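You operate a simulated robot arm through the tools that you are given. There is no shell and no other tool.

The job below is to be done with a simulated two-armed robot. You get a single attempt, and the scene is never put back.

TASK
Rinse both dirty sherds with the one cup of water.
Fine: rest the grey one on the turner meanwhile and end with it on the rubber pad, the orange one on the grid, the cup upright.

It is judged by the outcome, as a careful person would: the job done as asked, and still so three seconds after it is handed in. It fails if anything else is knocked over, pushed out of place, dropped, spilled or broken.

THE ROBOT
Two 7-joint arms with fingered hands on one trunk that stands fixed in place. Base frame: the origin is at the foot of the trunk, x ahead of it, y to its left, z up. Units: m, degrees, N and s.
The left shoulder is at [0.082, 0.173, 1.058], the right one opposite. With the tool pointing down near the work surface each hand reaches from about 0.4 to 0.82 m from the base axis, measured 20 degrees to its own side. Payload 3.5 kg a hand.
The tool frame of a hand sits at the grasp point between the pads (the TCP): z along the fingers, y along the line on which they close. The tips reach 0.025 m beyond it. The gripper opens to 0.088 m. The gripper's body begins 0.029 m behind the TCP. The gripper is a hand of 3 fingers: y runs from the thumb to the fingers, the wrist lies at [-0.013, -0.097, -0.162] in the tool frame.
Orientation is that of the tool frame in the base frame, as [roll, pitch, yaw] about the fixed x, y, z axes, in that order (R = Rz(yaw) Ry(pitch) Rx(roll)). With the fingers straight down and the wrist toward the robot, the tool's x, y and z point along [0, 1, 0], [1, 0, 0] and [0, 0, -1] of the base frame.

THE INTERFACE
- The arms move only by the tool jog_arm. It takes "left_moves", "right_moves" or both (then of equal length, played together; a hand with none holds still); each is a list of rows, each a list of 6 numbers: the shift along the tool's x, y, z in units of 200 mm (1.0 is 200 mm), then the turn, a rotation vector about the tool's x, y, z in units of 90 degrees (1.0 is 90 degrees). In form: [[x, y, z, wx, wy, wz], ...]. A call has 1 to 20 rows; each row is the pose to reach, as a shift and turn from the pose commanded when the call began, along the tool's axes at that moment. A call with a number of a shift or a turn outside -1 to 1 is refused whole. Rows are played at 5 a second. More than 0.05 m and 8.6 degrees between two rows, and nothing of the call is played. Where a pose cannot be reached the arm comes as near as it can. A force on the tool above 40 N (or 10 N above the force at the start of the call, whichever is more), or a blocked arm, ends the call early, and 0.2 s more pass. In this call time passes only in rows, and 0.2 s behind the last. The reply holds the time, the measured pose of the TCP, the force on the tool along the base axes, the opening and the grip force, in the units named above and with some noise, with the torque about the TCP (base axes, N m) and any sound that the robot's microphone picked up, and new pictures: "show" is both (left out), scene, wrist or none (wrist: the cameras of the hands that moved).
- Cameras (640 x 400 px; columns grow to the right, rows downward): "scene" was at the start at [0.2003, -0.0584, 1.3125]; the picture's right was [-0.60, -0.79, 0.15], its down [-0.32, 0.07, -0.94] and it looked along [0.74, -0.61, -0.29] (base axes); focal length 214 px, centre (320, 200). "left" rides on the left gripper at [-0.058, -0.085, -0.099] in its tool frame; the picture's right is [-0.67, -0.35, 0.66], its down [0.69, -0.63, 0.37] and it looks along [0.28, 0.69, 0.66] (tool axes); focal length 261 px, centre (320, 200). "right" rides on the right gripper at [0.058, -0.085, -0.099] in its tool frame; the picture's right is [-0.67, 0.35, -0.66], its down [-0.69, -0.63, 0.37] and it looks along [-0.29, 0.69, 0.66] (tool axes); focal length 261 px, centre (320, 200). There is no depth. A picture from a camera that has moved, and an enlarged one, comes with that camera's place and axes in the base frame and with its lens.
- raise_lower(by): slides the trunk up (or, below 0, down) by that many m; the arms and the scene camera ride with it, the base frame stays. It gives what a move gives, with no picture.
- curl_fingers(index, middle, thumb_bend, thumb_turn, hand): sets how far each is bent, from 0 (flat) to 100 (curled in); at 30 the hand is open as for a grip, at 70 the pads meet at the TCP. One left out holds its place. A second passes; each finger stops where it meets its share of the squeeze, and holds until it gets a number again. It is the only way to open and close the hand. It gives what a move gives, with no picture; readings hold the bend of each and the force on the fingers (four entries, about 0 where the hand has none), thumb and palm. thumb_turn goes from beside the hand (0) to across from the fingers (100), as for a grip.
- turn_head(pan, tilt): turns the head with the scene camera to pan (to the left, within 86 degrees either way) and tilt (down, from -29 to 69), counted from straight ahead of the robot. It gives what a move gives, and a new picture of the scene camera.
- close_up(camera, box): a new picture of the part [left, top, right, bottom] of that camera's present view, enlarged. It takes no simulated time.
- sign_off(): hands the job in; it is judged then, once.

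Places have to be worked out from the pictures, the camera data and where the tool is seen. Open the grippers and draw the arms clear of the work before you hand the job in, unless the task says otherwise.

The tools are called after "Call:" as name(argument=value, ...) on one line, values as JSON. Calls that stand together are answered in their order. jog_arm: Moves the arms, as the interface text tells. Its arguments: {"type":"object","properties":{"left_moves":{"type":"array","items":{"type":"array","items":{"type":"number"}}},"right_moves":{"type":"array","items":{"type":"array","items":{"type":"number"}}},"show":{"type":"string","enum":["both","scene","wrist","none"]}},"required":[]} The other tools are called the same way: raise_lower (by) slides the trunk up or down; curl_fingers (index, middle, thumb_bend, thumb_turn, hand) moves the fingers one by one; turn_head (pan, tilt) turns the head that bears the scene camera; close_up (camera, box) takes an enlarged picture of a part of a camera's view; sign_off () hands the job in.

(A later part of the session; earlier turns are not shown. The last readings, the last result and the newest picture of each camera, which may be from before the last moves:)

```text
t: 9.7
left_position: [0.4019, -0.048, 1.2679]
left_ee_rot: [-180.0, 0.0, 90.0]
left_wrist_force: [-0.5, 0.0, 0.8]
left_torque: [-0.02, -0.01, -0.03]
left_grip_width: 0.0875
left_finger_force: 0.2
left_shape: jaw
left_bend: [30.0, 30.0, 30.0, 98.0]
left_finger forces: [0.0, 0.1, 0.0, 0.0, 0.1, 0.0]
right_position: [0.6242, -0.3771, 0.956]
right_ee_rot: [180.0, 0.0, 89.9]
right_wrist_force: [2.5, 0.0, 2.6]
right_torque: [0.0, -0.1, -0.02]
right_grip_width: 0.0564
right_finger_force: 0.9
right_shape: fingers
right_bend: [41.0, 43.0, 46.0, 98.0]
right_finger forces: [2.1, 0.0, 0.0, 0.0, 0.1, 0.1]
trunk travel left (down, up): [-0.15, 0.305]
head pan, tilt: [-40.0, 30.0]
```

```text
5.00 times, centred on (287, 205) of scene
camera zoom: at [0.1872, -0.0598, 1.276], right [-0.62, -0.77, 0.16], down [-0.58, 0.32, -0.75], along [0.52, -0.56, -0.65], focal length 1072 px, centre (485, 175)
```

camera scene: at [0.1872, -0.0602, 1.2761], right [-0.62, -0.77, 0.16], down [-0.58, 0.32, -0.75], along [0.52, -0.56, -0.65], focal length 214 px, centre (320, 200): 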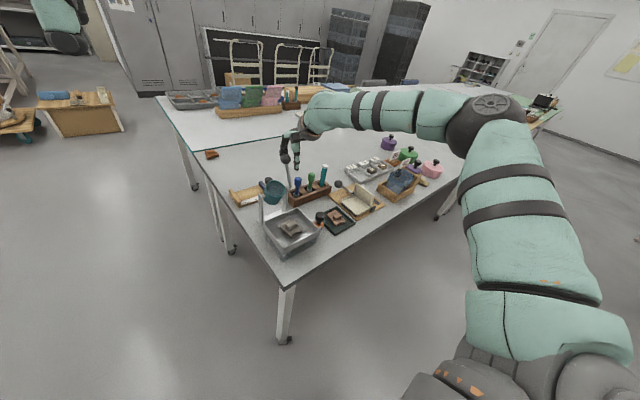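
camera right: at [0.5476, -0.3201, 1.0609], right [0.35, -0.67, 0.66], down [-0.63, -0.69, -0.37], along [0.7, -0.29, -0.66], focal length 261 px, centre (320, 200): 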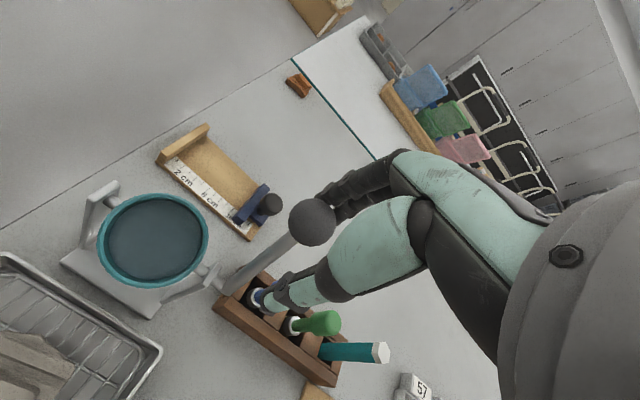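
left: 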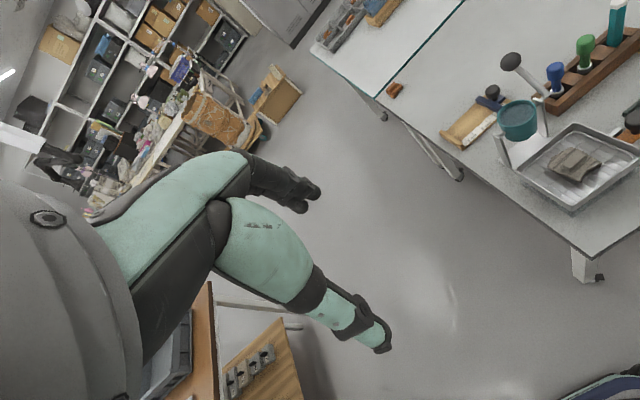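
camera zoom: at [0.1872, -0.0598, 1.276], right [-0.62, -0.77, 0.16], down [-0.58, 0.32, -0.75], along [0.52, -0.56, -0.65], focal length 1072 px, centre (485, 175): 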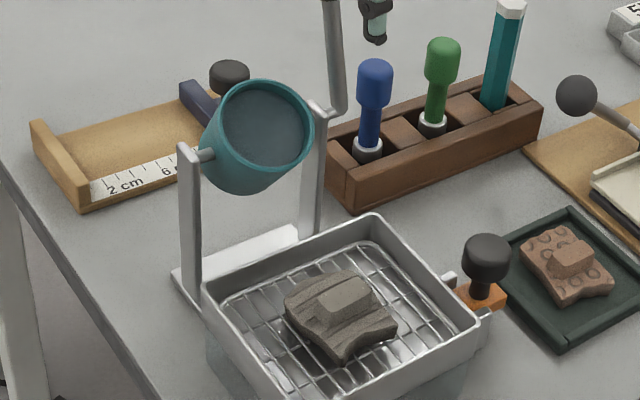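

Tilt ≈32° and still no stream; the water is shown as a disc in the cup. I step on in small increments, checking after each.

Call:
jog_arm(right_moves=[[0, -0.04, -0.006, 0, 0, 0]], show="none")

Call:
close_up(camera="scene", box=[262, 165, 312, 245])

Call:
jog_arm(right_moves=[[0, -0.04, -0.003, 0, 0, 0]], show="none")

Call:
close_up(camera="scene", box=[262, 165, 312, 245])

```text
t: 10.1
left_position: [0.4017, -0.0485, 1.2688]
left_ee_rot: [-180.0, 0.0, 90.0]
left_wrist_force: [0.4, 0.3, 0.6]
left_torque: [0.01, 0.01, -0.01]
left_grip_width: 0.0878
left_finger_force: 0.1
left_shape: jaw
left_bend: [30.0, 30.0, 30.0, 98.0]
left_finger forces: [0.1, 0.1, 0.1, 0.0, 0.1, 0.1]
right_position: [0.6154, -0.3764, 0.9576]
right_ee_rot: [180.0, 0.1, 89.9]
right_wrist_force: [2.7, 1.0, 2.2]
right_torque: [0.0, -0.09, 0.02]
right_grip_width: 0.0568
right_finger_force: 0.9
right_shape: fingers
right_bend: [41.0, 43.0, 46.0, 98.0]
right_finger forces: [2.1, 0.1, 0.0, 0.0, 0.0, 0.0]
trunk travel left (down, up): [-0.15, 0.305]
head pan, tilt: [-40.0, 30.0]
```

```text
5.00 times, centred on (287, 205) of scene
camera zoom: at [0.187, -0.0597, 1.276], right [-0.62, -0.77, 0.16], down [-0.58, 0.32, -0.75], along [0.52, -0.56, -0.65], focal length 1072 px, centre (485, 175)
```

zoom: 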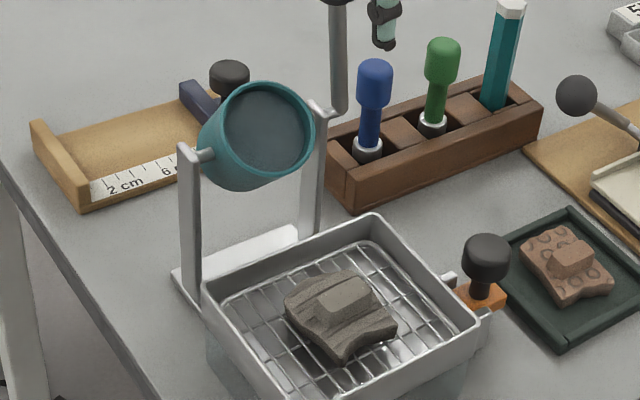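

```text
t: 10.5
left_position: [0.4016, -0.0473, 1.2684]
left_ee_rot: [179.9, 0.0, 89.9]
left_wrist_force: [-0.2, -0.1, -0.5]
left_torque: [0.01, 0.0, 0.01]
left_grip_width: 0.0878
left_finger_force: 0.0
left_shape: jaw
left_bend: [30.0, 30.0, 30.0, 98.0]
left_finger forces: [0.0, 0.0, 0.0, 0.1, 0.1, 0.0]
right_position: [0.6072, -0.3767, 0.9584]
right_ee_rot: [-180.0, 0.0, 90.0]
right_wrist_force: [0.6, 0.9, 1.2]
right_torque: [0.04, -0.06, 0.04]
right_grip_width: 0.0561
right_finger_force: 1.1
right_shape: fingers
right_bend: [41.0, 43.0, 46.0, 98.0]
right_finger forces: [1.6, 0.2, 0.1, 0.0, 0.1, 0.1]
trunk travel left (down, up): [-0.15, 0.305]
head pan, tilt: [-40.0, 30.0]
```

```text
5.00 times, centred on (287, 205) of scene
camera zoom: at [0.1872, -0.0598, 1.276], right [-0.62, -0.77, 0.16], down [-0.58, 0.32, -0.75], along [0.52, -0.56, -0.65], focal length 1072 px, centre (485, 175)
```

zoom: 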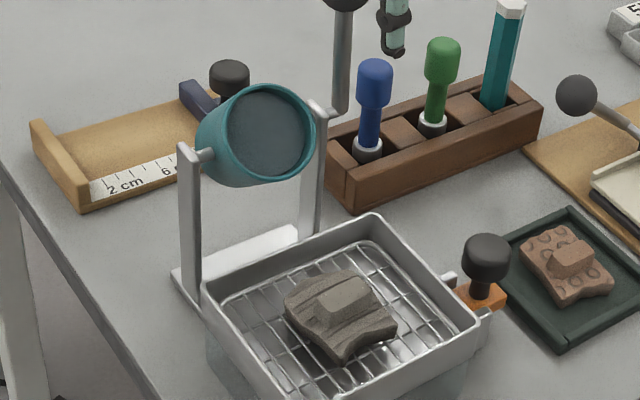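

Tilt ≈43°, still nothing poured. I keep stepping, about 5° at a time.

Call:
jog_arm(right_moves=[[0, -0.04, 0, 0, 0, 0]], show="none")

Call:
close_up(camera="scene", box=[262, 165, 312, 245])

Call:
jog_arm(right_moves=[[0, -0.035, 0.004, 0, 0, 0]], show="none")

Call:
close_up(camera="scene", box=[262, 165, 312, 245])

```text
t: 10.9
left_position: [0.4013, -0.0487, 1.2681]
left_ee_rot: [-180.0, 0.0, 90.1]
left_wrist_force: [-0.3, 0.5, -0.2]
left_torque: [-0.01, 0.02, 0.03]
left_grip_width: 0.0876
left_finger_force: 0.1
left_shape: jaw
left_bend: [30.0, 30.0, 30.0, 98.0]
left_finger forces: [0.0, 0.1, 0.0, 0.1, 0.0, 0.1]
right_position: [0.5986, -0.3784, 0.9582]
right_ee_rot: [-179.9, 0.1, 90.0]
right_wrist_force: [1.4, 0.2, 0.6]
right_torque: [0.05, -0.03, 0.03]
right_grip_width: 0.0558
right_finger_force: 0.8
right_shape: fingers
right_bend: [42.0, 43.0, 46.0, 98.0]
right_finger forces: [1.4, 0.0, 0.0, 0.0, 0.0, 0.0]
trunk travel left (down, up): [-0.15, 0.305]
head pan, tilt: [-40.0, 30.0]
```

```text
5.00 times, centred on (287, 205) of scene
camera zoom: at [0.1872, -0.0598, 1.2759], right [-0.62, -0.77, 0.16], down [-0.58, 0.32, -0.75], along [0.52, -0.56, -0.65], focal length 1072 px, centre (485, 175)
```

zoom: 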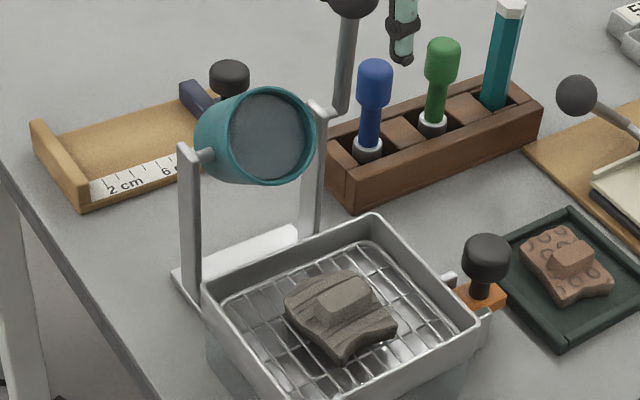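

```text
t: 11.3
left_position: [0.401, -0.0489, 1.2679]
left_ee_rot: [-179.9, 0.0, 90.0]
left_wrist_force: [0.3, -0.3, -0.7]
left_torque: [0.0, 0.03, -0.02]
left_grip_width: 0.0876
left_finger_force: 0.1
left_shape: jaw
left_bend: [30.0, 30.0, 30.0, 98.0]
left_finger forces: [0.0, 0.0, 0.0, 0.0, 0.0, 0.0]
right_position: [0.5941, -0.3778, 0.9566]
right_ee_rot: [-180.0, 0.0, 90.0]
right_wrist_force: [0.4, 0.6, 1.6]
right_torque: [0.0, -0.04, 0.0]
right_grip_width: 0.0557
right_finger_force: 0.7
right_shape: fingers
right_bend: [42.0, 43.0, 46.0, 98.0]
right_finger forces: [1.2, 0.0, 0.1, 0.0, 0.1, 0.1]
trunk travel left (down, up): [-0.15, 0.305]
head pan, tilt: [-40.0, 30.0]
```

```text
5.00 times, centred on (287, 205) of scene
camera zoom: at [0.1873, -0.0599, 1.2759], right [-0.62, -0.77, 0.16], down [-0.58, 0.32, -0.75], along [0.52, -0.56, -0.65], focal length 1072 px, centre (485, 175)
```

zoom: 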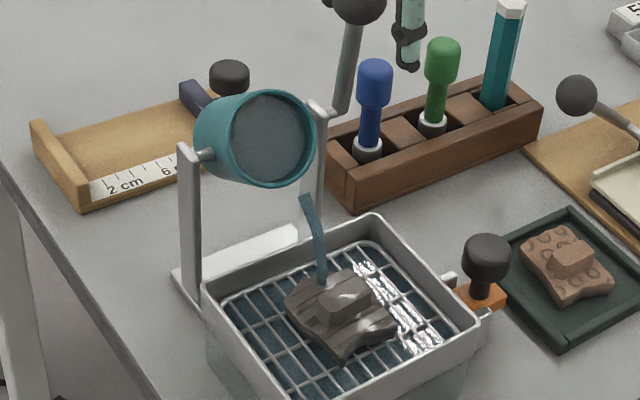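

Water now pours onto the grey sherd at ≈50° tilt. Time is paused between moves, so I zoom to judge cup level and sherd cleanliness before the next move.

Call:
close_up(camera="scene", box=[272, 180, 297, 205])

Call:
close_up(camera="scene", box=[275, 205, 320, 245])

Call:
close_up(camera="right", box=[0, 150, 320, 350])

```text
16.00 times, centred on (284, 192) of scene
camera zoom: at [0.1873, -0.0599, 1.2759], right [-0.62, -0.77, 0.16], down [-0.58, 0.32, -0.75], along [0.52, -0.56, -0.65], focal length 3432 px, centre (888, 320)
```

zoom: 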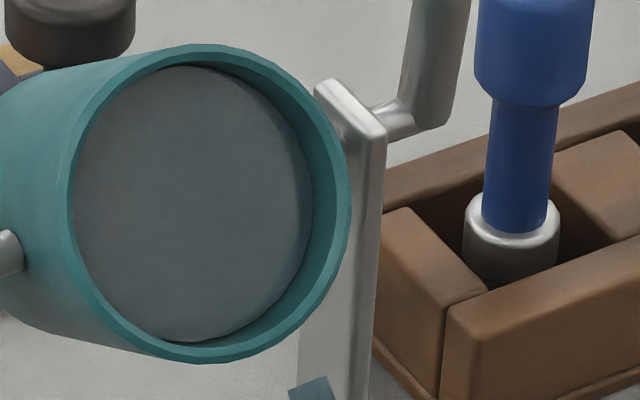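

```text
10.00 times, centred on (298, 225) of scene
camera zoom: at [0.1873, -0.0599, 1.2759], right [-0.62, -0.77, 0.16], down [-0.58, 0.32, -0.75], along [0.52, -0.56, -0.65], focal length 2145 px, centre (545, -50)
```

zoom: 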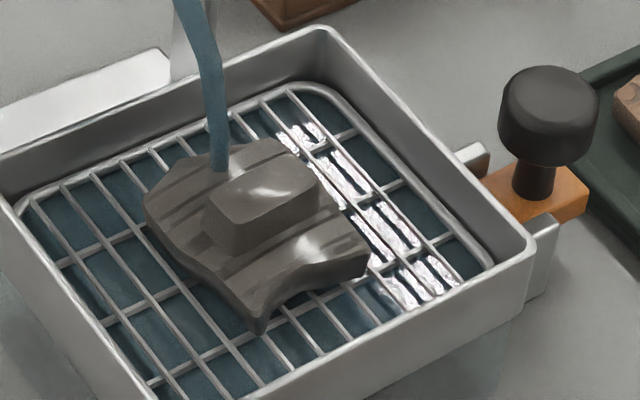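

```text
2.00 times, centred on (160, 250) of right
camera zoom: at [0.5088, -0.3201, 1.0556], right [0.35, -0.67, 0.66], down [-0.63, -0.69, -0.36], along [0.69, -0.29, -0.66], focal length 521 px, centre (640, 100)
```

zoom: 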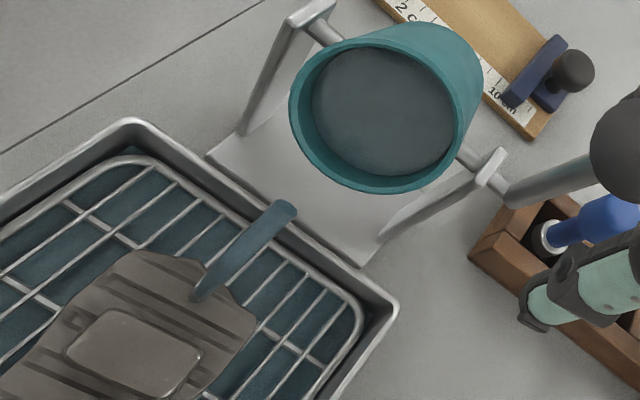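

The sherd is wet and partly washed; the cup still looks mostly full. I hold this tilt for one more short tick and compare the level.

Call:
jog_arm(right_moves=[[0, 0, 0, 0, 0, 0]], show="none")

Call:
close_up(camera="scene", box=[272, 180, 297, 205])

Call:
close_up(camera="scene", box=[275, 205, 320, 245])

Call:
close_up(camera="right", box=[0, 150, 320, 350])

```text
t: 11.7
left_position: [0.4026, -0.0478, 1.2676]
left_ee_rot: [-179.9, 0.0, 90.1]
left_wrist_force: [0.4, 0.1, 0.8]
left_torque: [-0.04, 0.01, -0.01]
left_grip_width: 0.0875
left_finger_force: 0.0
left_shape: jaw
left_bend: [30.0, 30.0, 30.0, 98.0]
left_finger forces: [0.0, 0.1, 0.1, 0.2, 0.2, 0.1]
right_position: [0.5946, -0.3782, 0.9569]
right_ee_rot: [180.0, 0.1, 90.0]
right_wrist_force: [-0.4, 0.4, 1.4]
right_torque: [0.0, -0.05, 0.06]
right_grip_width: 0.0551
right_finger_force: 0.1
right_shape: fingers
right_bend: [42.0, 43.0, 46.0, 98.0]
right_finger forces: [0.6, 0.1, 0.0, 0.0, 0.0, 0.0]
trunk travel left (down, up): [-0.15, 0.305]
head pan, tilt: [-40.0, 30.0]
```

```text
16.00 times, centred on (284, 192) of scene
camera zoom: at [0.1876, -0.0599, 1.2758], right [-0.62, -0.77, 0.16], down [-0.58, 0.32, -0.75], along [0.52, -0.56, -0.65], focal length 3432 px, centre (888, 320)
```

zoom: 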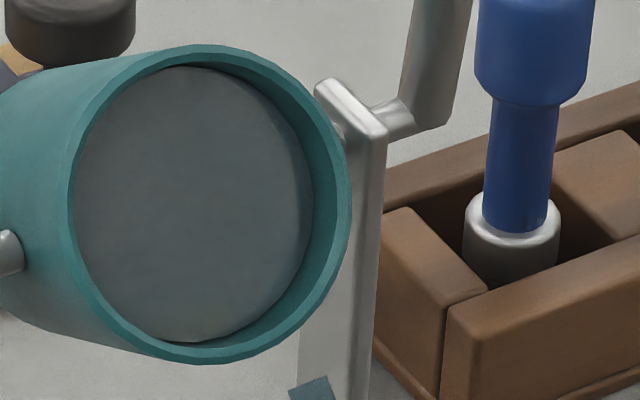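

```text
10.00 times, centred on (298, 225) of scene
camera zoom: at [0.1876, -0.0599, 1.2758], right [-0.62, -0.77, 0.16], down [-0.58, 0.32, -0.75], along [0.52, -0.56, -0.65], focal length 2145 px, centre (545, -50)
```

zoom: 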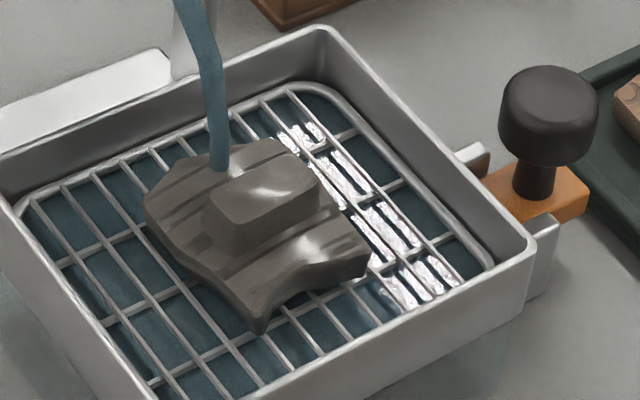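

```text
2.00 times, centred on (160, 250) of right
camera zoom: at [0.5091, -0.3202, 1.0554], right [0.35, -0.67, 0.66], down [-0.63, -0.69, -0.36], along [0.69, -0.29, -0.66], focal length 521 px, centre (640, 100)
```

zoom: 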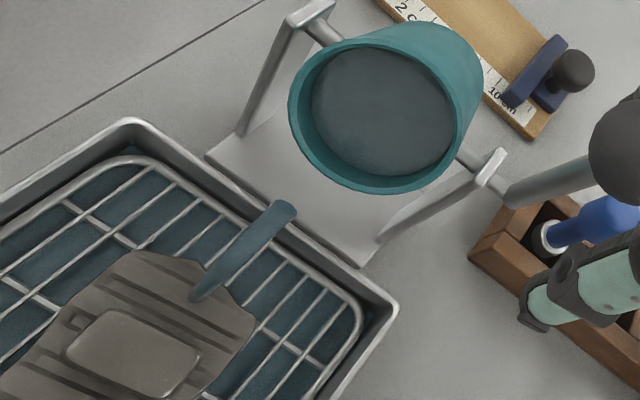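

The pictures barely changed over 0.4 s, so the flow is gentle. I zoom finely on the cup level and sherd from the right camera, then allow another short tick.

Call:
close_up(camera="right", box=[140, 155, 250, 255])

Call:
close_up(camera="right", box=[0, 250, 140, 360])

Call:
jog_arm(right_moves=[[0, 0, 0, 0, 0, 0]], show="none")

Call:
close_up(camera="right", box=[140, 155, 250, 255])

Call:
close_up(camera="right", box=[0, 250, 140, 360])

```text
4.00 times, centred on (195, 205) of right
camera zoom: at [0.5091, -0.3202, 1.0554], right [0.35, -0.67, 0.66], down [-0.63, -0.69, -0.36], along [0.69, -0.29, -0.66], focal length 1043 px, centre (820, 180)
```

zoom: 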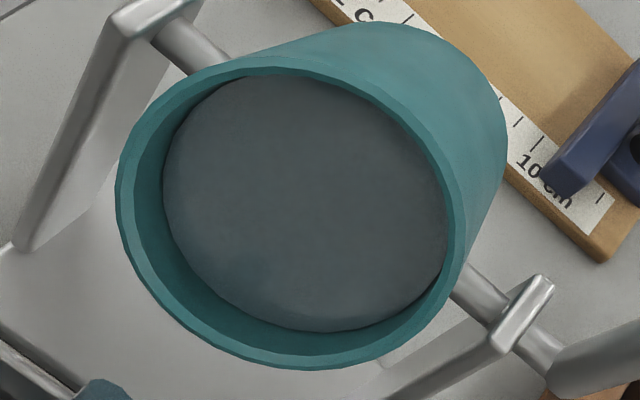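

```text
3.64 times, centred on (70, 305) of right
camera zoom: at [0.5091, -0.3202, 1.0554], right [0.35, -0.67, 0.66], down [-0.63, -0.69, -0.36], along [0.69, -0.29, -0.66], focal length 948 px, centre (1229, -182)
```

zoom: 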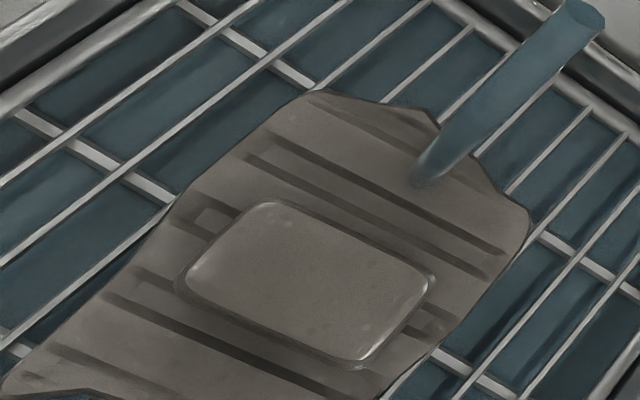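

```text
t: 12.1
left_position: [0.4012, -0.0488, 1.2673]
left_ee_rot: [179.9, 0.1, 90.0]
left_wrist_force: [0.2, -0.4, 0.3]
left_torque: [0.02, 0.01, -0.01]
left_grip_width: 0.0876
left_finger_force: 0.0
left_shape: jaw
left_bend: [30.0, 30.0, 30.0, 98.0]
left_finger forces: [0.0, 0.0, 0.1, 0.1, 0.0, 0.0]
right_position: [0.5935, -0.3789, 0.9563]
right_ee_rot: [-180.0, 0.0, 90.0]
right_wrist_force: [0.5, 0.3, 1.4]
right_torque: [0.0, -0.02, 0.02]
right_grip_width: 0.0547
right_finger_force: 0.0
right_shape: fingers
right_bend: [43.0, 43.0, 46.0, 98.0]
right_finger forces: [0.3, 0.0, 0.0, 0.1, 0.0, 0.0]
trunk travel left (down, up): [-0.15, 0.305]
head pan, tilt: [-40.0, 30.0]
```

```text
4.00 times, centred on (195, 205) of right
camera zoom: at [0.5091, -0.3202, 1.0555], right [0.35, -0.67, 0.66], down [-0.63, -0.69, -0.36], along [0.69, -0.29, -0.66], focal length 1043 px, centre (820, 180)
```

zoom: 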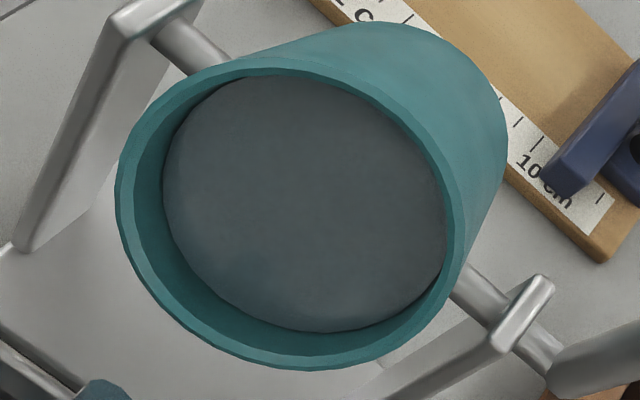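

```text
3.64 times, centred on (70, 305) of right
camera zoom: at [0.5091, -0.3202, 1.0555], right [0.35, -0.67, 0.66], down [-0.63, -0.69, -0.36], along [0.69, -0.29, -0.66], focal length 948 px, centre (1229, -182)
```

zoom: 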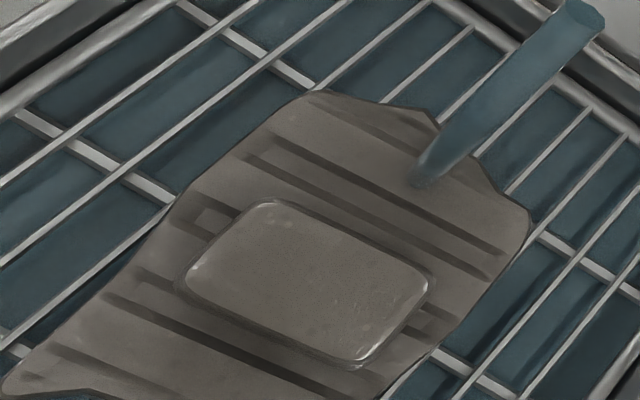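

The disc level is unchanged to within a pixel over 0.8 s, so whatever flows is slow here. I hold 2 s more and compare the same views.

Call:
jog_arm(right_moves=[[0, 0, 0, 0, 0, 0], [0, 0, 0, 0, 0, 0], [0, 0, 0, 0, 0, 0], [0, 0, 0, 0, 0, 0], [0, 0, 0, 0, 0, 0], [0, 0, 0, 0, 0, 0], [0, 0, 0, 0, 0, 0], [0, 0, 0, 0, 0, 0]], show="none")

Call:
close_up(camera="right", box=[140, 155, 250, 255])

Call:
close_up(camera="right", box=[0, 250, 140, 360])

Call:
close_up(camera="scene", box=[275, 205, 320, 245])

```text
t: 13.9
left_position: [0.4029, -0.0473, 1.2677]
left_ee_rot: [179.9, 0.0, 90.0]
left_wrist_force: [0.6, 0.8, 0.7]
left_torque: [0.0, 0.0, 0.0]
left_grip_width: 0.0878
left_finger_force: 0.0
left_shape: jaw
left_bend: [30.0, 30.0, 30.0, 98.0]
left_finger forces: [0.1, 0.1, 0.0, 0.0, 0.1, 0.0]
right_position: [0.5938, -0.3772, 0.9563]
right_ee_rot: [-180.0, -0.1, 90.0]
right_wrist_force: [0.3, 0.3, 0.2]
right_torque: [-0.01, 0.01, 0.0]
right_grip_width: 0.0545
right_finger_force: 0.0
right_shape: fingers
right_bend: [43.0, 43.0, 46.0, 98.0]
right_finger forces: [0.1, 0.0, 0.0, 0.0, 0.0, 0.1]
trunk travel left (down, up): [-0.15, 0.305]
head pan, tilt: [-40.0, 30.0]
```

```text
4.00 times, centred on (195, 205) of right
camera zoom: at [0.5091, -0.3202, 1.0555], right [0.35, -0.67, 0.66], down [-0.63, -0.69, -0.37], along [0.69, -0.29, -0.66], focal length 1043 px, centre (820, 180)
```

zoom: 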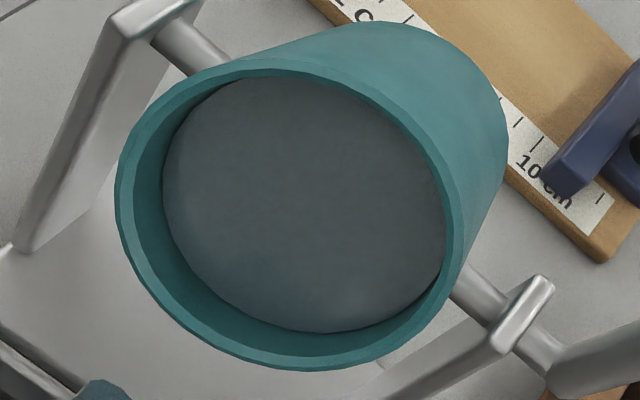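

```text
3.64 times, centred on (70, 305) of right
camera zoom: at [0.5091, -0.3202, 1.0555], right [0.35, -0.67, 0.66], down [-0.63, -0.69, -0.37], along [0.69, -0.29, -0.66], focal length 948 px, centre (1229, -182)
```

zoom: 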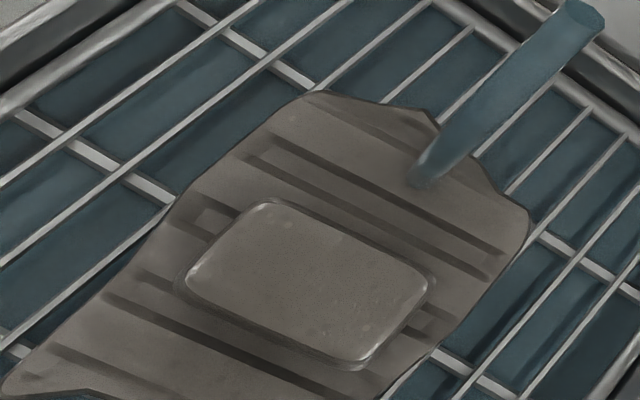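

```text
10.00 times, centred on (298, 225) of scene
camera zoom: at [0.1876, -0.06, 1.2759], right [-0.62, -0.77, 0.16], down [-0.58, 0.32, -0.75], along [0.52, -0.56, -0.65], focal length 2145 px, centre (545, -50)
```

zoom: 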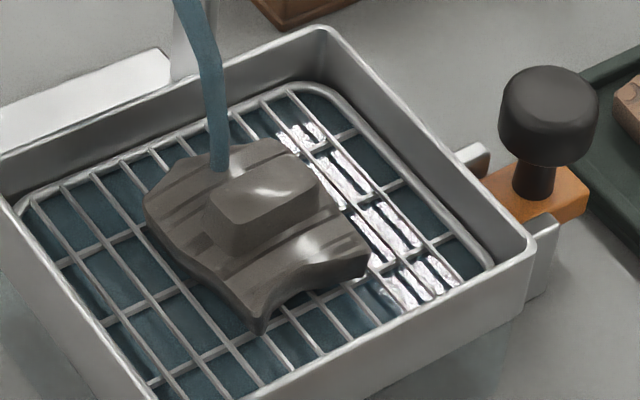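

No visible change after 2 s more; the stream is steady and the sherd looks wetted all over. I stop here to save water for the orange one: I open the fingers and curl the thumb against the front of the ball to push the lever back.

Call:
curl_fingers(hand="right", index=30, middle=30, thumb_bend=72)

Call:
close_up(camera="scene", box=[250, 130, 330, 240])

Call:
close_up(camera="right", box=[200, 130, 440, 330])

```text
t: 14.9
left_position: [0.4006, -0.0489, 1.2679]
left_ee_rot: [-179.9, 0.0, 90.0]
left_wrist_force: [-0.9, 0.2, -0.3]
left_torque: [-0.03, 0.01, 0.02]
left_grip_width: 0.0875
left_finger_force: 0.0
left_shape: jaw
left_bend: [30.0, 30.0, 30.0, 98.0]
left_finger forces: [0.0, 0.0, 0.0, 0.0, 0.1, 0.1]
right_position: [0.5935, -0.3783, 0.9562]
right_ee_rot: [-180.0, 0.1, 90.0]
right_wrist_force: [-0.4, -0.4, -0.6]
right_torque: [0.01, 0.0, -0.01]
right_grip_width: 0.0395
right_finger_force: 0.1
right_shape: fingers
right_bend: [30.0, 30.0, 71.0, 98.0]
right_finger forces: [0.0, 0.0, 0.0, 0.0, 0.4, 0.0]
trunk travel left (down, up): [-0.15, 0.305]
head pan, tilt: [-40.0, 30.0]
```

```text
3.64 times, centred on (290, 185) of scene
camera zoom: at [0.1875, -0.0601, 1.2759], right [-0.62, -0.77, 0.16], down [-0.58, 0.32, -0.75], along [0.52, -0.56, -0.65], focal length 780 px, centre (429, 254)
```

zoom: 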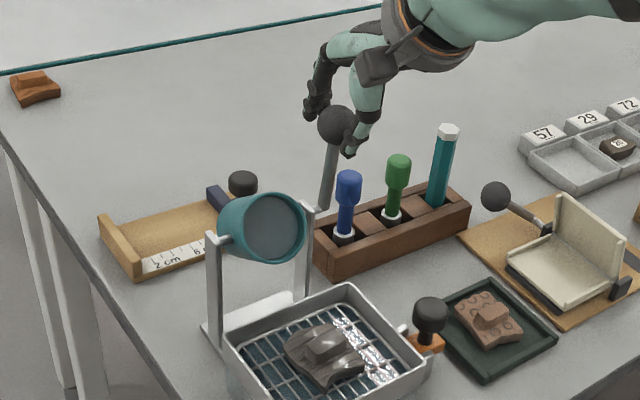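

```text
2.00 times, centred on (320, 230) of right
camera zoom: at [0.5091, -0.3202, 1.0555], right [0.35, -0.67, 0.66], down [-0.63, -0.69, -0.37], along [0.69, -0.29, -0.66], focal length 521 px, centre (320, 140)
```

zoom: 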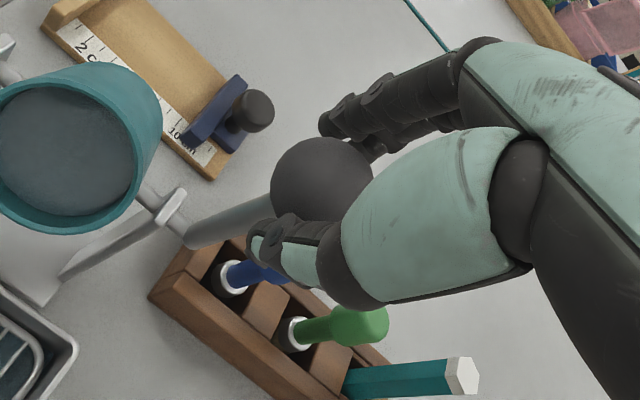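

The stream has stopped and the thumb rests on the front of the lever. I push the lever back along its arc toward upright.

Call:
jog_arm(right_moves=[[0, 0.05, -0.005, 0, 0, 0], [0, 0.125, 0, 0, 0, 0], [0, 0.2, 0.02, 0, 0, 0], [0, 0.27, 0.05, 0, 0, 0]], show="none")

Call:
close_up(camera="scene", box=[250, 130, 330, 240])

Call:
close_up(camera="right", box=[200, 130, 440, 330])

```text
t: 15.9
left_position: [0.4022, -0.0485, 1.2673]
left_ee_rot: [180.0, -0.1, 90.0]
left_wrist_force: [0.1, -0.4, -0.3]
left_torque: [-0.01, -0.01, -0.02]
left_grip_width: 0.0875
left_finger_force: 0.1
left_shape: jaw
left_bend: [30.0, 30.0, 30.0, 98.0]
left_finger forces: [0.0, 0.1, 0.1, 0.0, 0.1, 0.0]
right_position: [0.6485, -0.3778, 0.9448]
right_ee_rot: [-180.0, 0.0, 90.0]
right_wrist_force: [-0.5, 0.2, 0.2]
right_torque: [0.02, 0.03, -0.01]
right_grip_width: 0.0395
right_finger_force: 0.5
right_shape: fingers
right_bend: [30.0, 30.0, 71.0, 97.0]
right_finger forces: [0.0, 0.0, 0.0, 0.0, 0.7, 0.0]
trunk travel left (down, up): [-0.15, 0.305]
head pan, tilt: [-40.0, 30.0]
```

```text
3.64 times, centred on (290, 185) of scene
camera zoom: at [0.188, -0.0599, 1.2758], right [-0.62, -0.77, 0.16], down [-0.58, 0.32, -0.75], along [0.52, -0.56, -0.65], focal length 780 px, centre (429, 254)
```

zoom: 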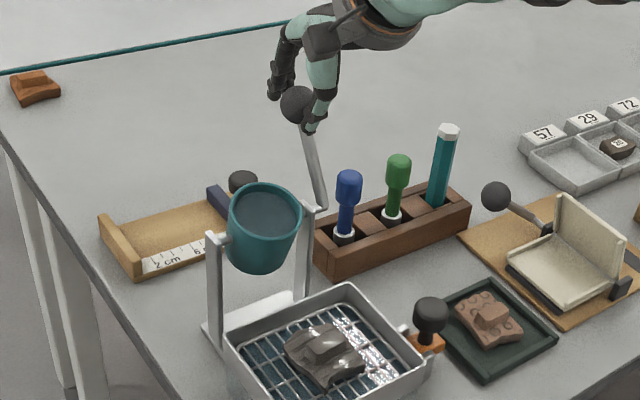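

```text
2.00 times, centred on (320, 230) of right
camera zoom: at [0.5638, -0.3197, 1.0445], right [0.35, -0.67, 0.66], down [-0.63, -0.69, -0.36], along [0.69, -0.29, -0.66], focal length 521 px, centre (320, 140)
```

zoom: 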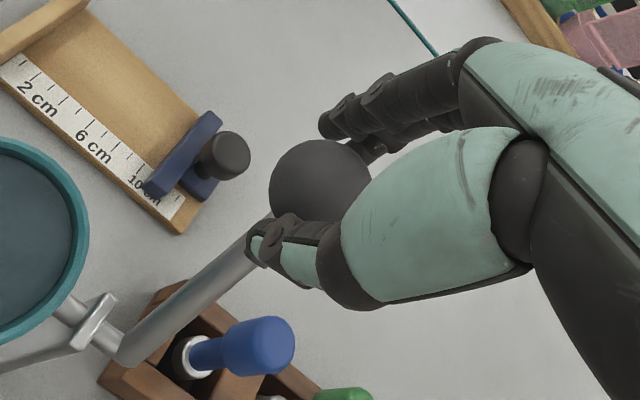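

The cup is back to ~16° tilt. I push on toward fully upright.

Call:
jog_arm(right_moves=[[0, 0.046, 0.025, 0, 0, 0], [0, 0.08, 0.05, 0, 0, 0], [0, 0.105, 0.065, 0, 0, 0]], show="none")

Call:
close_up(camera="scene", box=[250, 130, 330, 240])

Call:
close_up(camera="right", box=[200, 130, 440, 330])

```text
t: 16.7
left_position: [0.4004, -0.048, 1.2681]
left_ee_rot: [-180.0, 0.0, 89.9]
left_wrist_force: [0.0, 0.1, -0.5]
left_torque: [0.02, 0.02, -0.01]
left_grip_width: 0.0875
left_finger_force: 0.0
left_shape: jaw
left_bend: [30.0, 30.0, 30.0, 98.0]
left_finger forces: [0.0, 0.0, 0.0, 0.0, 0.1, 0.0]
right_position: [0.6684, -0.3791, 0.9342]
right_ee_rot: [180.0, 0.0, 90.0]
right_wrist_force: [-2.2, 0.2, 0.3]
right_torque: [0.0, 0.01, 0.02]
right_grip_width: 0.0402
right_finger_force: 0.9
right_shape: fingers
right_bend: [30.0, 30.0, 71.0, 97.0]
right_finger forces: [0.1, 0.1, 0.0, 0.0, 1.8, 0.0]
trunk travel left (down, up): [-0.15, 0.305]
head pan, tilt: [-40.0, 30.0]
```

```text
3.64 times, centred on (290, 185) of scene
camera zoom: at [0.1871, -0.06, 1.276], right [-0.62, -0.77, 0.16], down [-0.58, 0.32, -0.75], along [0.52, -0.56, -0.65], focal length 780 px, centre (429, 254)
```

zoom: 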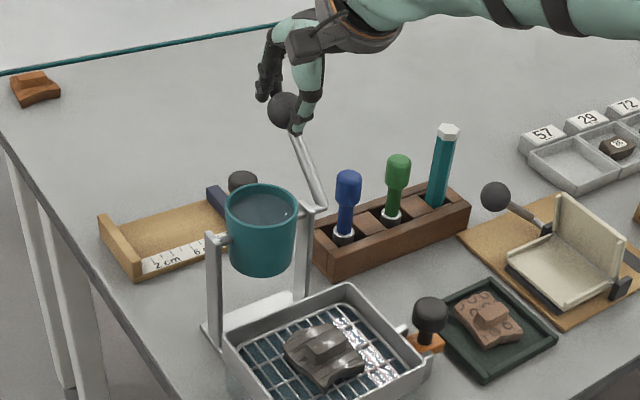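

```text
2.00 times, centred on (320, 230) of right
camera zoom: at [0.583, -0.32, 1.0326], right [0.35, -0.67, 0.66], down [-0.63, -0.69, -0.37], along [0.69, -0.29, -0.66], focal length 521 px, centre (320, 140)
```

zoom: 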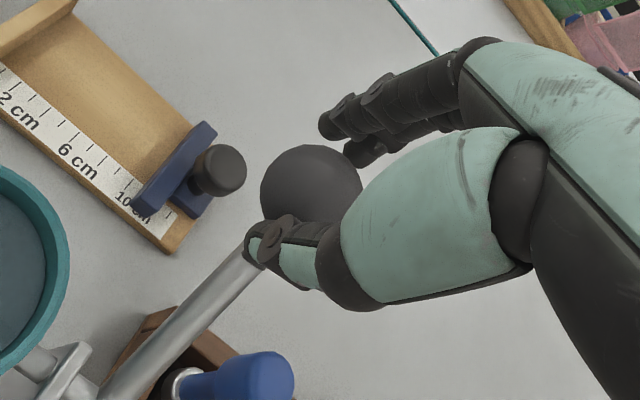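

The ball is back at about its starting place (0.682, 0.92) and the cup looks upright. I press a little more with the thumb to make sure it is at its stop, then check.

Call:
curl_fingers(hand="right", thumb_bend=78)

Call:
close_up(camera="scene", box=[260, 150, 310, 210])

Call:
close_up(camera="scene", box=[275, 205, 320, 245])

```text
t: 17.7
left_position: [0.3998, -0.0478, 1.2668]
left_ee_rot: [179.9, 0.0, 90.0]
left_wrist_force: [0.5, 0.1, -0.9]
left_torque: [-0.02, -0.02, 0.01]
left_grip_width: 0.0875
left_finger_force: 0.1
left_shape: jaw
left_bend: [30.0, 30.0, 30.0, 98.0]
left_finger forces: [0.1, 0.1, 0.0, 0.0, 0.0, 0.0]
right_position: [0.6675, -0.3787, 0.933]
right_ee_rot: [180.0, 0.0, 90.1]
right_wrist_force: [-7.5, 1.1, -2.2]
right_torque: [0.0, 0.15, 0.06]
right_grip_width: 0.0389
right_finger_force: 3.3
right_shape: fingers
right_bend: [30.0, 30.0, 73.0, 97.0]
right_finger forces: [0.0, 0.1, 0.0, 0.1, 7.3, 0.0]
trunk travel left (down, up): [-0.15, 0.305]
head pan, tilt: [-40.0, 30.0]
```

```text
6.67 times, centred on (285, 180) of scene
camera zoom: at [0.1867, -0.0602, 1.276], right [-0.62, -0.77, 0.15], down [-0.58, 0.32, -0.75], along [0.52, -0.56, -0.65], focal length 1430 px, centre (553, 333)
```

zoom: 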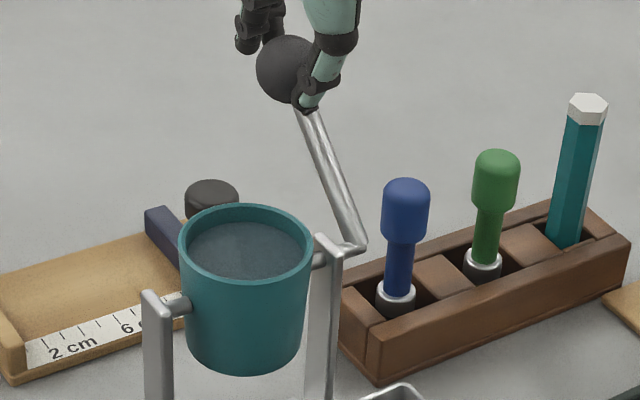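

```text
10.00 times, centred on (298, 225) of scene
camera zoom: at [0.1867, -0.0602, 1.276], right [-0.62, -0.77, 0.15], down [-0.58, 0.32, -0.75], along [0.52, -0.56, -0.65], focal length 2145 px, centre (545, -50)
```

zoom: 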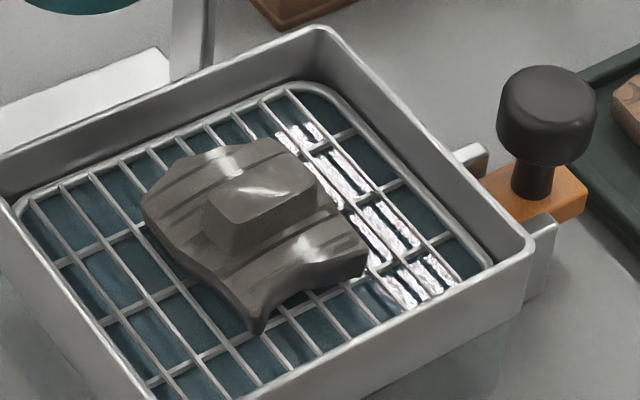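

The cup is upright against its stop and still holds water; the grey sherd now looks wet and clean. I open the thumb, lift clear, and move above the grey sherd.

Call:
curl_fingers(hand="right", thumb_bend=30)

Call:
jog_arm(right_moves=[[0, 0, -0.2, 0, 0, 0], [0, 0, -0.35, 0, 0, 0], [0, -0.2, -0.4, 0, 0, 0], [0.1, -0.4, -0.4, 0, 0, 0], [0.2, -0.58, -0.3, 0, 0, 0], [0.31, -0.75, -0.2, 0, 0, 0]], show="both")

```text
t: 18.7
left_position: [0.4019, -0.0484, 1.2666]
left_ee_rot: [179.9, 0.0, 90.1]
left_wrist_force: [0.2, 0.8, 0.2]
left_torque: [0.02, 0.01, -0.02]
left_grip_width: 0.0874
left_finger_force: 0.0
left_shape: jaw
left_bend: [30.0, 30.0, 30.0, 98.0]
left_finger forces: [0.0, 0.0, 0.0, 0.0, 0.0, 0.1]
right_position: [0.6678, -0.3781, 0.9329]
right_ee_rot: [-179.9, 0.0, 89.9]
right_wrist_force: [-0.1, 0.0, 0.2]
right_torque: [-0.05, -0.02, 0.01]
right_grip_width: 0.0844
right_finger_force: 0.0
right_shape: fingers
right_bend: [30.0, 30.0, 30.0, 97.0]
right_finger forces: [0.1, 0.1, 0.1, 0.1, 0.0, 0.1]
trunk travel left (down, up): [-0.15, 0.305]
head pan, tilt: [-40.0, 30.0]
```

```text
t: 20.1
left_position: [0.4015, -0.048, 1.2666]
left_ee_rot: [179.9, 0.0, 90.0]
left_wrist_force: [-0.1, 0.4, -0.6]
left_torque: [0.01, -0.02, 0.02]
left_grip_width: 0.0878
left_finger_force: 0.1
left_shape: jaw
left_bend: [30.0, 30.0, 30.0, 98.0]
left_finger forces: [0.0, 0.0, 0.1, 0.0, 0.0, 0.1]
right_position: [0.5183, -0.3165, 0.9753]
right_ee_rot: [180.0, 0.0, 90.0]
right_wrist_force: [-0.7, 0.1, -0.1]
right_torque: [0.0, -0.01, 0.01]
right_grip_width: 0.0846
right_finger_force: 0.2
right_shape: fingers
right_bend: [30.0, 30.0, 30.0, 97.0]
right_finger forces: [0.0, 0.0, 0.0, 0.0, 0.0, 0.0]
trunk travel left (down, up): [-0.15, 0.305]
head pan, tilt: [-40.0, 30.0]
camera scene: at [0.1867, -0.0597, 1.2761], right [-0.62, -0.77, 0.16], down [-0.58, 0.32, -0.75], along [0.52, -0.56, -0.65], focal length 214 px, centre (320, 200)
camera right: at [0.4325, -0.2573, 1.074], right [0.35, -0.67, 0.66], down [-0.63, -0.69, -0.37], along [0.69, -0.29, -0.66], focal length 261 px, centre (320, 200)
```

scene: 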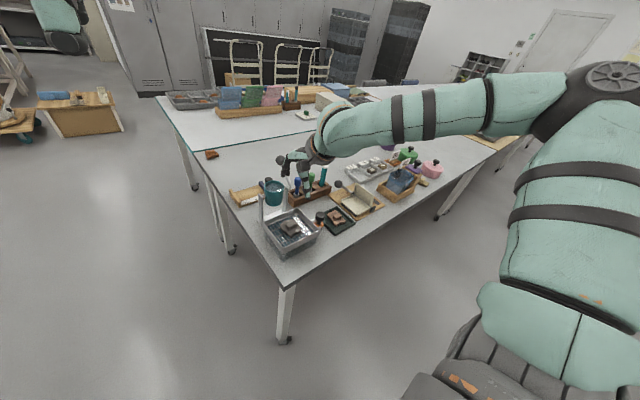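
right: 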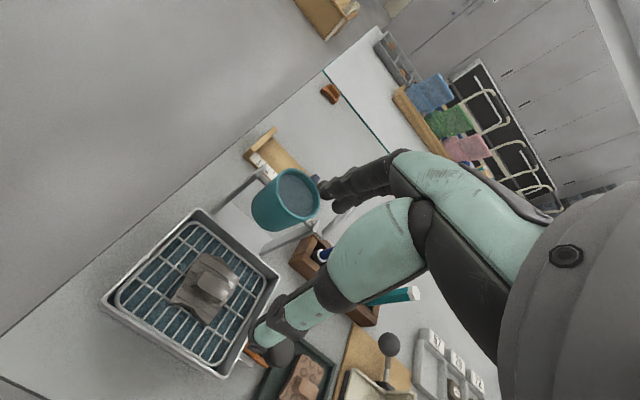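

The hand is above the pan. I zoom on the grey sherd to refine its block's position and yaw.

Call:
close_up(camera="right", box=[90, 200, 290, 380])

Call:
close_up(camera="right", box=[165, 245, 255, 330])

Call:
close_up(camera="scene", box=[275, 205, 320, 245])

```text
2.22 times, centred on (190, 290) of right
camera zoom: at [0.4325, -0.2573, 1.074], right [0.35, -0.67, 0.66], down [-0.63, -0.69, -0.37], along [0.69, -0.29, -0.66], focal length 579 px, centre (609, 0)
```

zoom: 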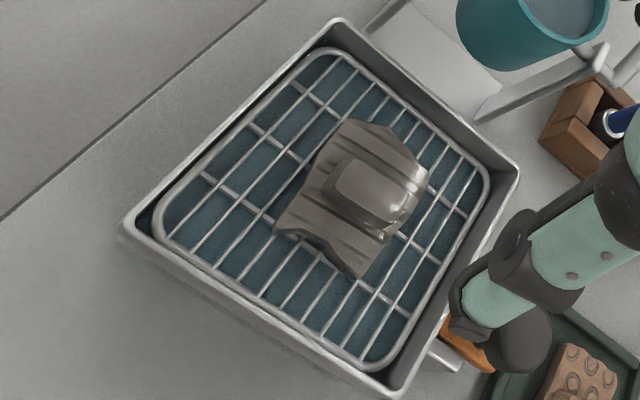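

```text
4.71 times, centred on (210, 288) of right
camera zoom: at [0.4325, -0.2573, 1.074], right [0.35, -0.67, 0.66], down [-0.63, -0.69, -0.37], along [0.69, -0.29, -0.66], focal length 1227 px, centre (838, -212)
```

zoom: 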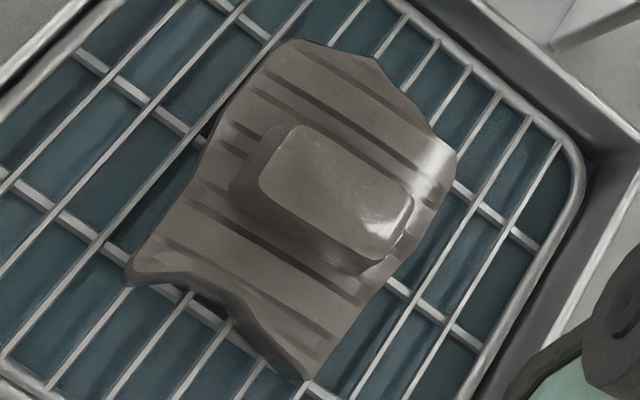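

```text
10.00 times, centred on (298, 225) of scene
camera zoom: at [0.1867, -0.0597, 1.2761], right [-0.62, -0.77, 0.16], down [-0.58, 0.32, -0.75], along [0.52, -0.56, -0.65], focal length 2145 px, centre (545, -50)
```

zoom: 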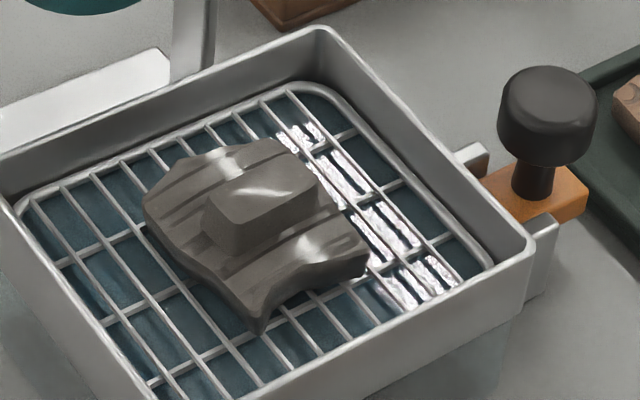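

Block top centre ≈ (0.5175, -0.319, 0.811), long axis nearly along y (about +5° yaw). The open fingers would touch the pan's far wall, so I pre-close to ~0.055 m and descend part way with a 5° yaw.

Call:
curl_fingers(hand="right", index=46, middle=46, thumb_bend=46)

Call:
jog_arm(right_moves=[[-0.005, 0, 0.15, 0, 0, -0.02], [-0.01, 0, 0.3, 0, 0, -0.04], [-0.0125, -0.003, 0.45, 0, 0, -0.056], [-0.0125, -0.003, 0.576, 0, 0, -0.056]], show="both")

Call:
close_up(camera="scene", box=[250, 150, 340, 260])

```text
t: 21.1
left_position: [0.4014, -0.0487, 1.267]
left_ee_rot: [-179.9, 0.0, 90.0]
left_wrist_force: [0.0, -0.3, 0.2]
left_torque: [-0.01, -0.01, 0.04]
left_grip_width: 0.0876
left_finger_force: 0.2
left_shape: jaw
left_bend: [30.0, 30.0, 30.0, 98.0]
left_finger forces: [0.0, 0.0, 0.0, 0.0, 0.0, 0.0]
right_position: [0.5181, -0.3148, 0.9752]
right_ee_rot: [179.9, 0.0, 90.0]
right_wrist_force: [-0.9, 0.6, -0.2]
right_torque: [-0.01, -0.01, 0.0]
right_grip_width: 0.0511
right_finger_force: 0.0
right_shape: fingers
right_bend: [46.0, 46.0, 46.0, 97.0]
right_finger forces: [0.0, 0.0, 0.1, 0.0, 0.0, 0.1]
trunk travel left (down, up): [-0.15, 0.305]
head pan, tilt: [-40.0, 30.0]
```

```text
t: 22.1
left_position: [0.4026, -0.0476, 1.2665]
left_ee_rot: [180.0, 0.0, 90.1]
left_wrist_force: [0.3, -0.4, 0.2]
left_torque: [0.01, 0.02, 0.01]
left_grip_width: 0.0878
left_finger_force: 0.1
left_shape: jaw
left_bend: [30.0, 30.0, 30.0, 98.0]
left_finger forces: [0.0, 0.0, 0.0, 0.0, 0.1, 0.0]
right_position: [0.5199, -0.3173, 0.8586]
right_ee_rot: [-180.0, -0.1, 94.9]
right_wrist_force: [-0.1, 0.3, 0.4]
right_torque: [0.02, 0.03, 0.0]
right_grip_width: 0.051
right_finger_force: 0.0
right_shape: fingers
right_bend: [46.0, 46.0, 46.0, 97.0]
right_finger forces: [0.0, 0.0, 0.1, 0.0, 0.0, 0.0]
trunk travel left (down, up): [-0.15, 0.305]
head pan, tilt: [-40.0, 30.0]
camera scene: at [0.1881, -0.0605, 1.2757], right [-0.62, -0.77, 0.16], down [-0.58, 0.32, -0.75], along [0.52, -0.56, -0.65], focal length 214 px, centre (320, 200)
camera right: at [0.43, -0.268, 0.9568], right [0.41, -0.64, 0.65], down [-0.57, -0.74, -0.37], along [0.72, -0.22, -0.66], focal length 261 px, centre (320, 200)
```

scene: 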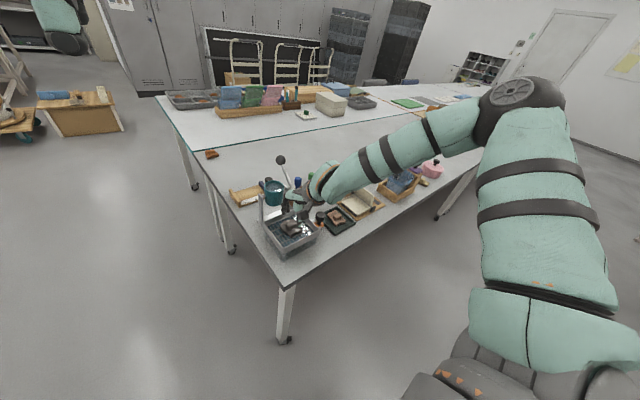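
right: 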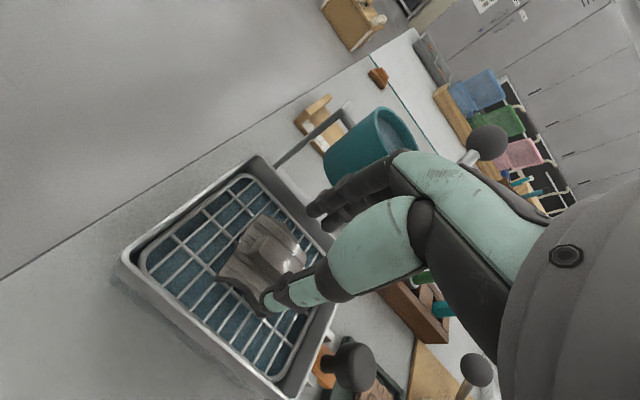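

```text
3.64 times, centred on (295, 205) of scene
camera zoom: at [0.1881, -0.0605, 1.2757], right [-0.62, -0.77, 0.16], down [-0.58, 0.32, -0.75], along [0.52, -0.56, -0.65], focal length 780 px, centre (411, 182)
```

zoom: 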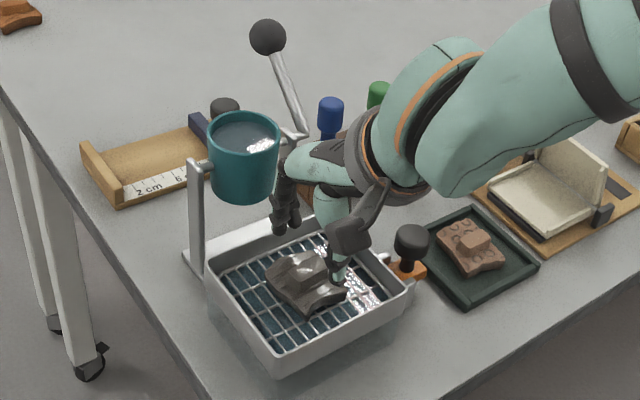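

I zoom on the hand–block alignment before the final descent.

Call:
close_up(camera="right", box=[210, 180, 350, 330])

Call:
close_up(camera="scene", box=[275, 185, 325, 245])

```text
2.67 times, centred on (280, 255) of right
camera zoom: at [0.43, -0.268, 0.9568], right [0.41, -0.64, 0.65], down [-0.57, -0.74, -0.37], along [0.72, -0.22, -0.66], focal length 695 px, centre (427, 53)
```

zoom: 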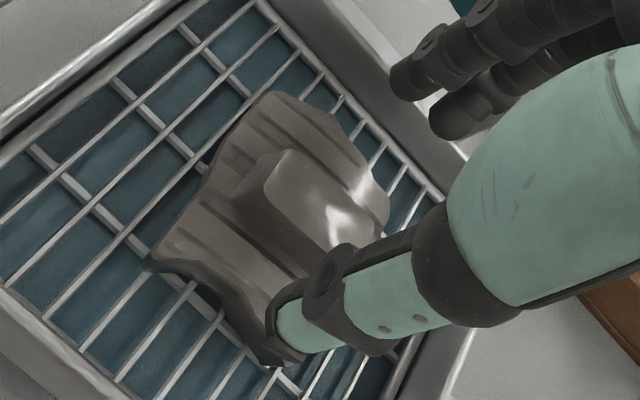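

```text
6.67 times, centred on (300, 215) of scene
camera zoom: at [0.1881, -0.0605, 1.2757], right [-0.62, -0.77, 0.16], down [-0.58, 0.32, -0.75], along [0.52, -0.56, -0.65], focal length 1430 px, centre (453, 100)
```

zoom: 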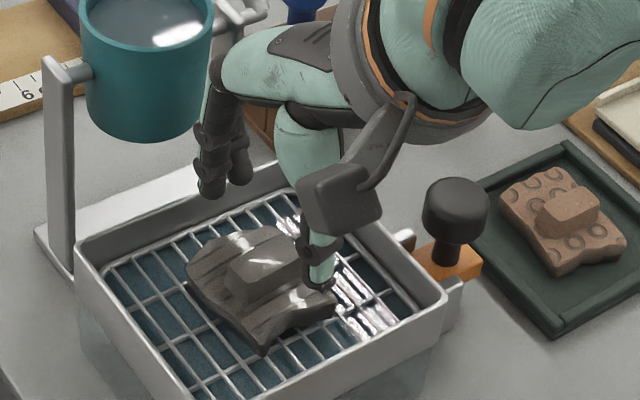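

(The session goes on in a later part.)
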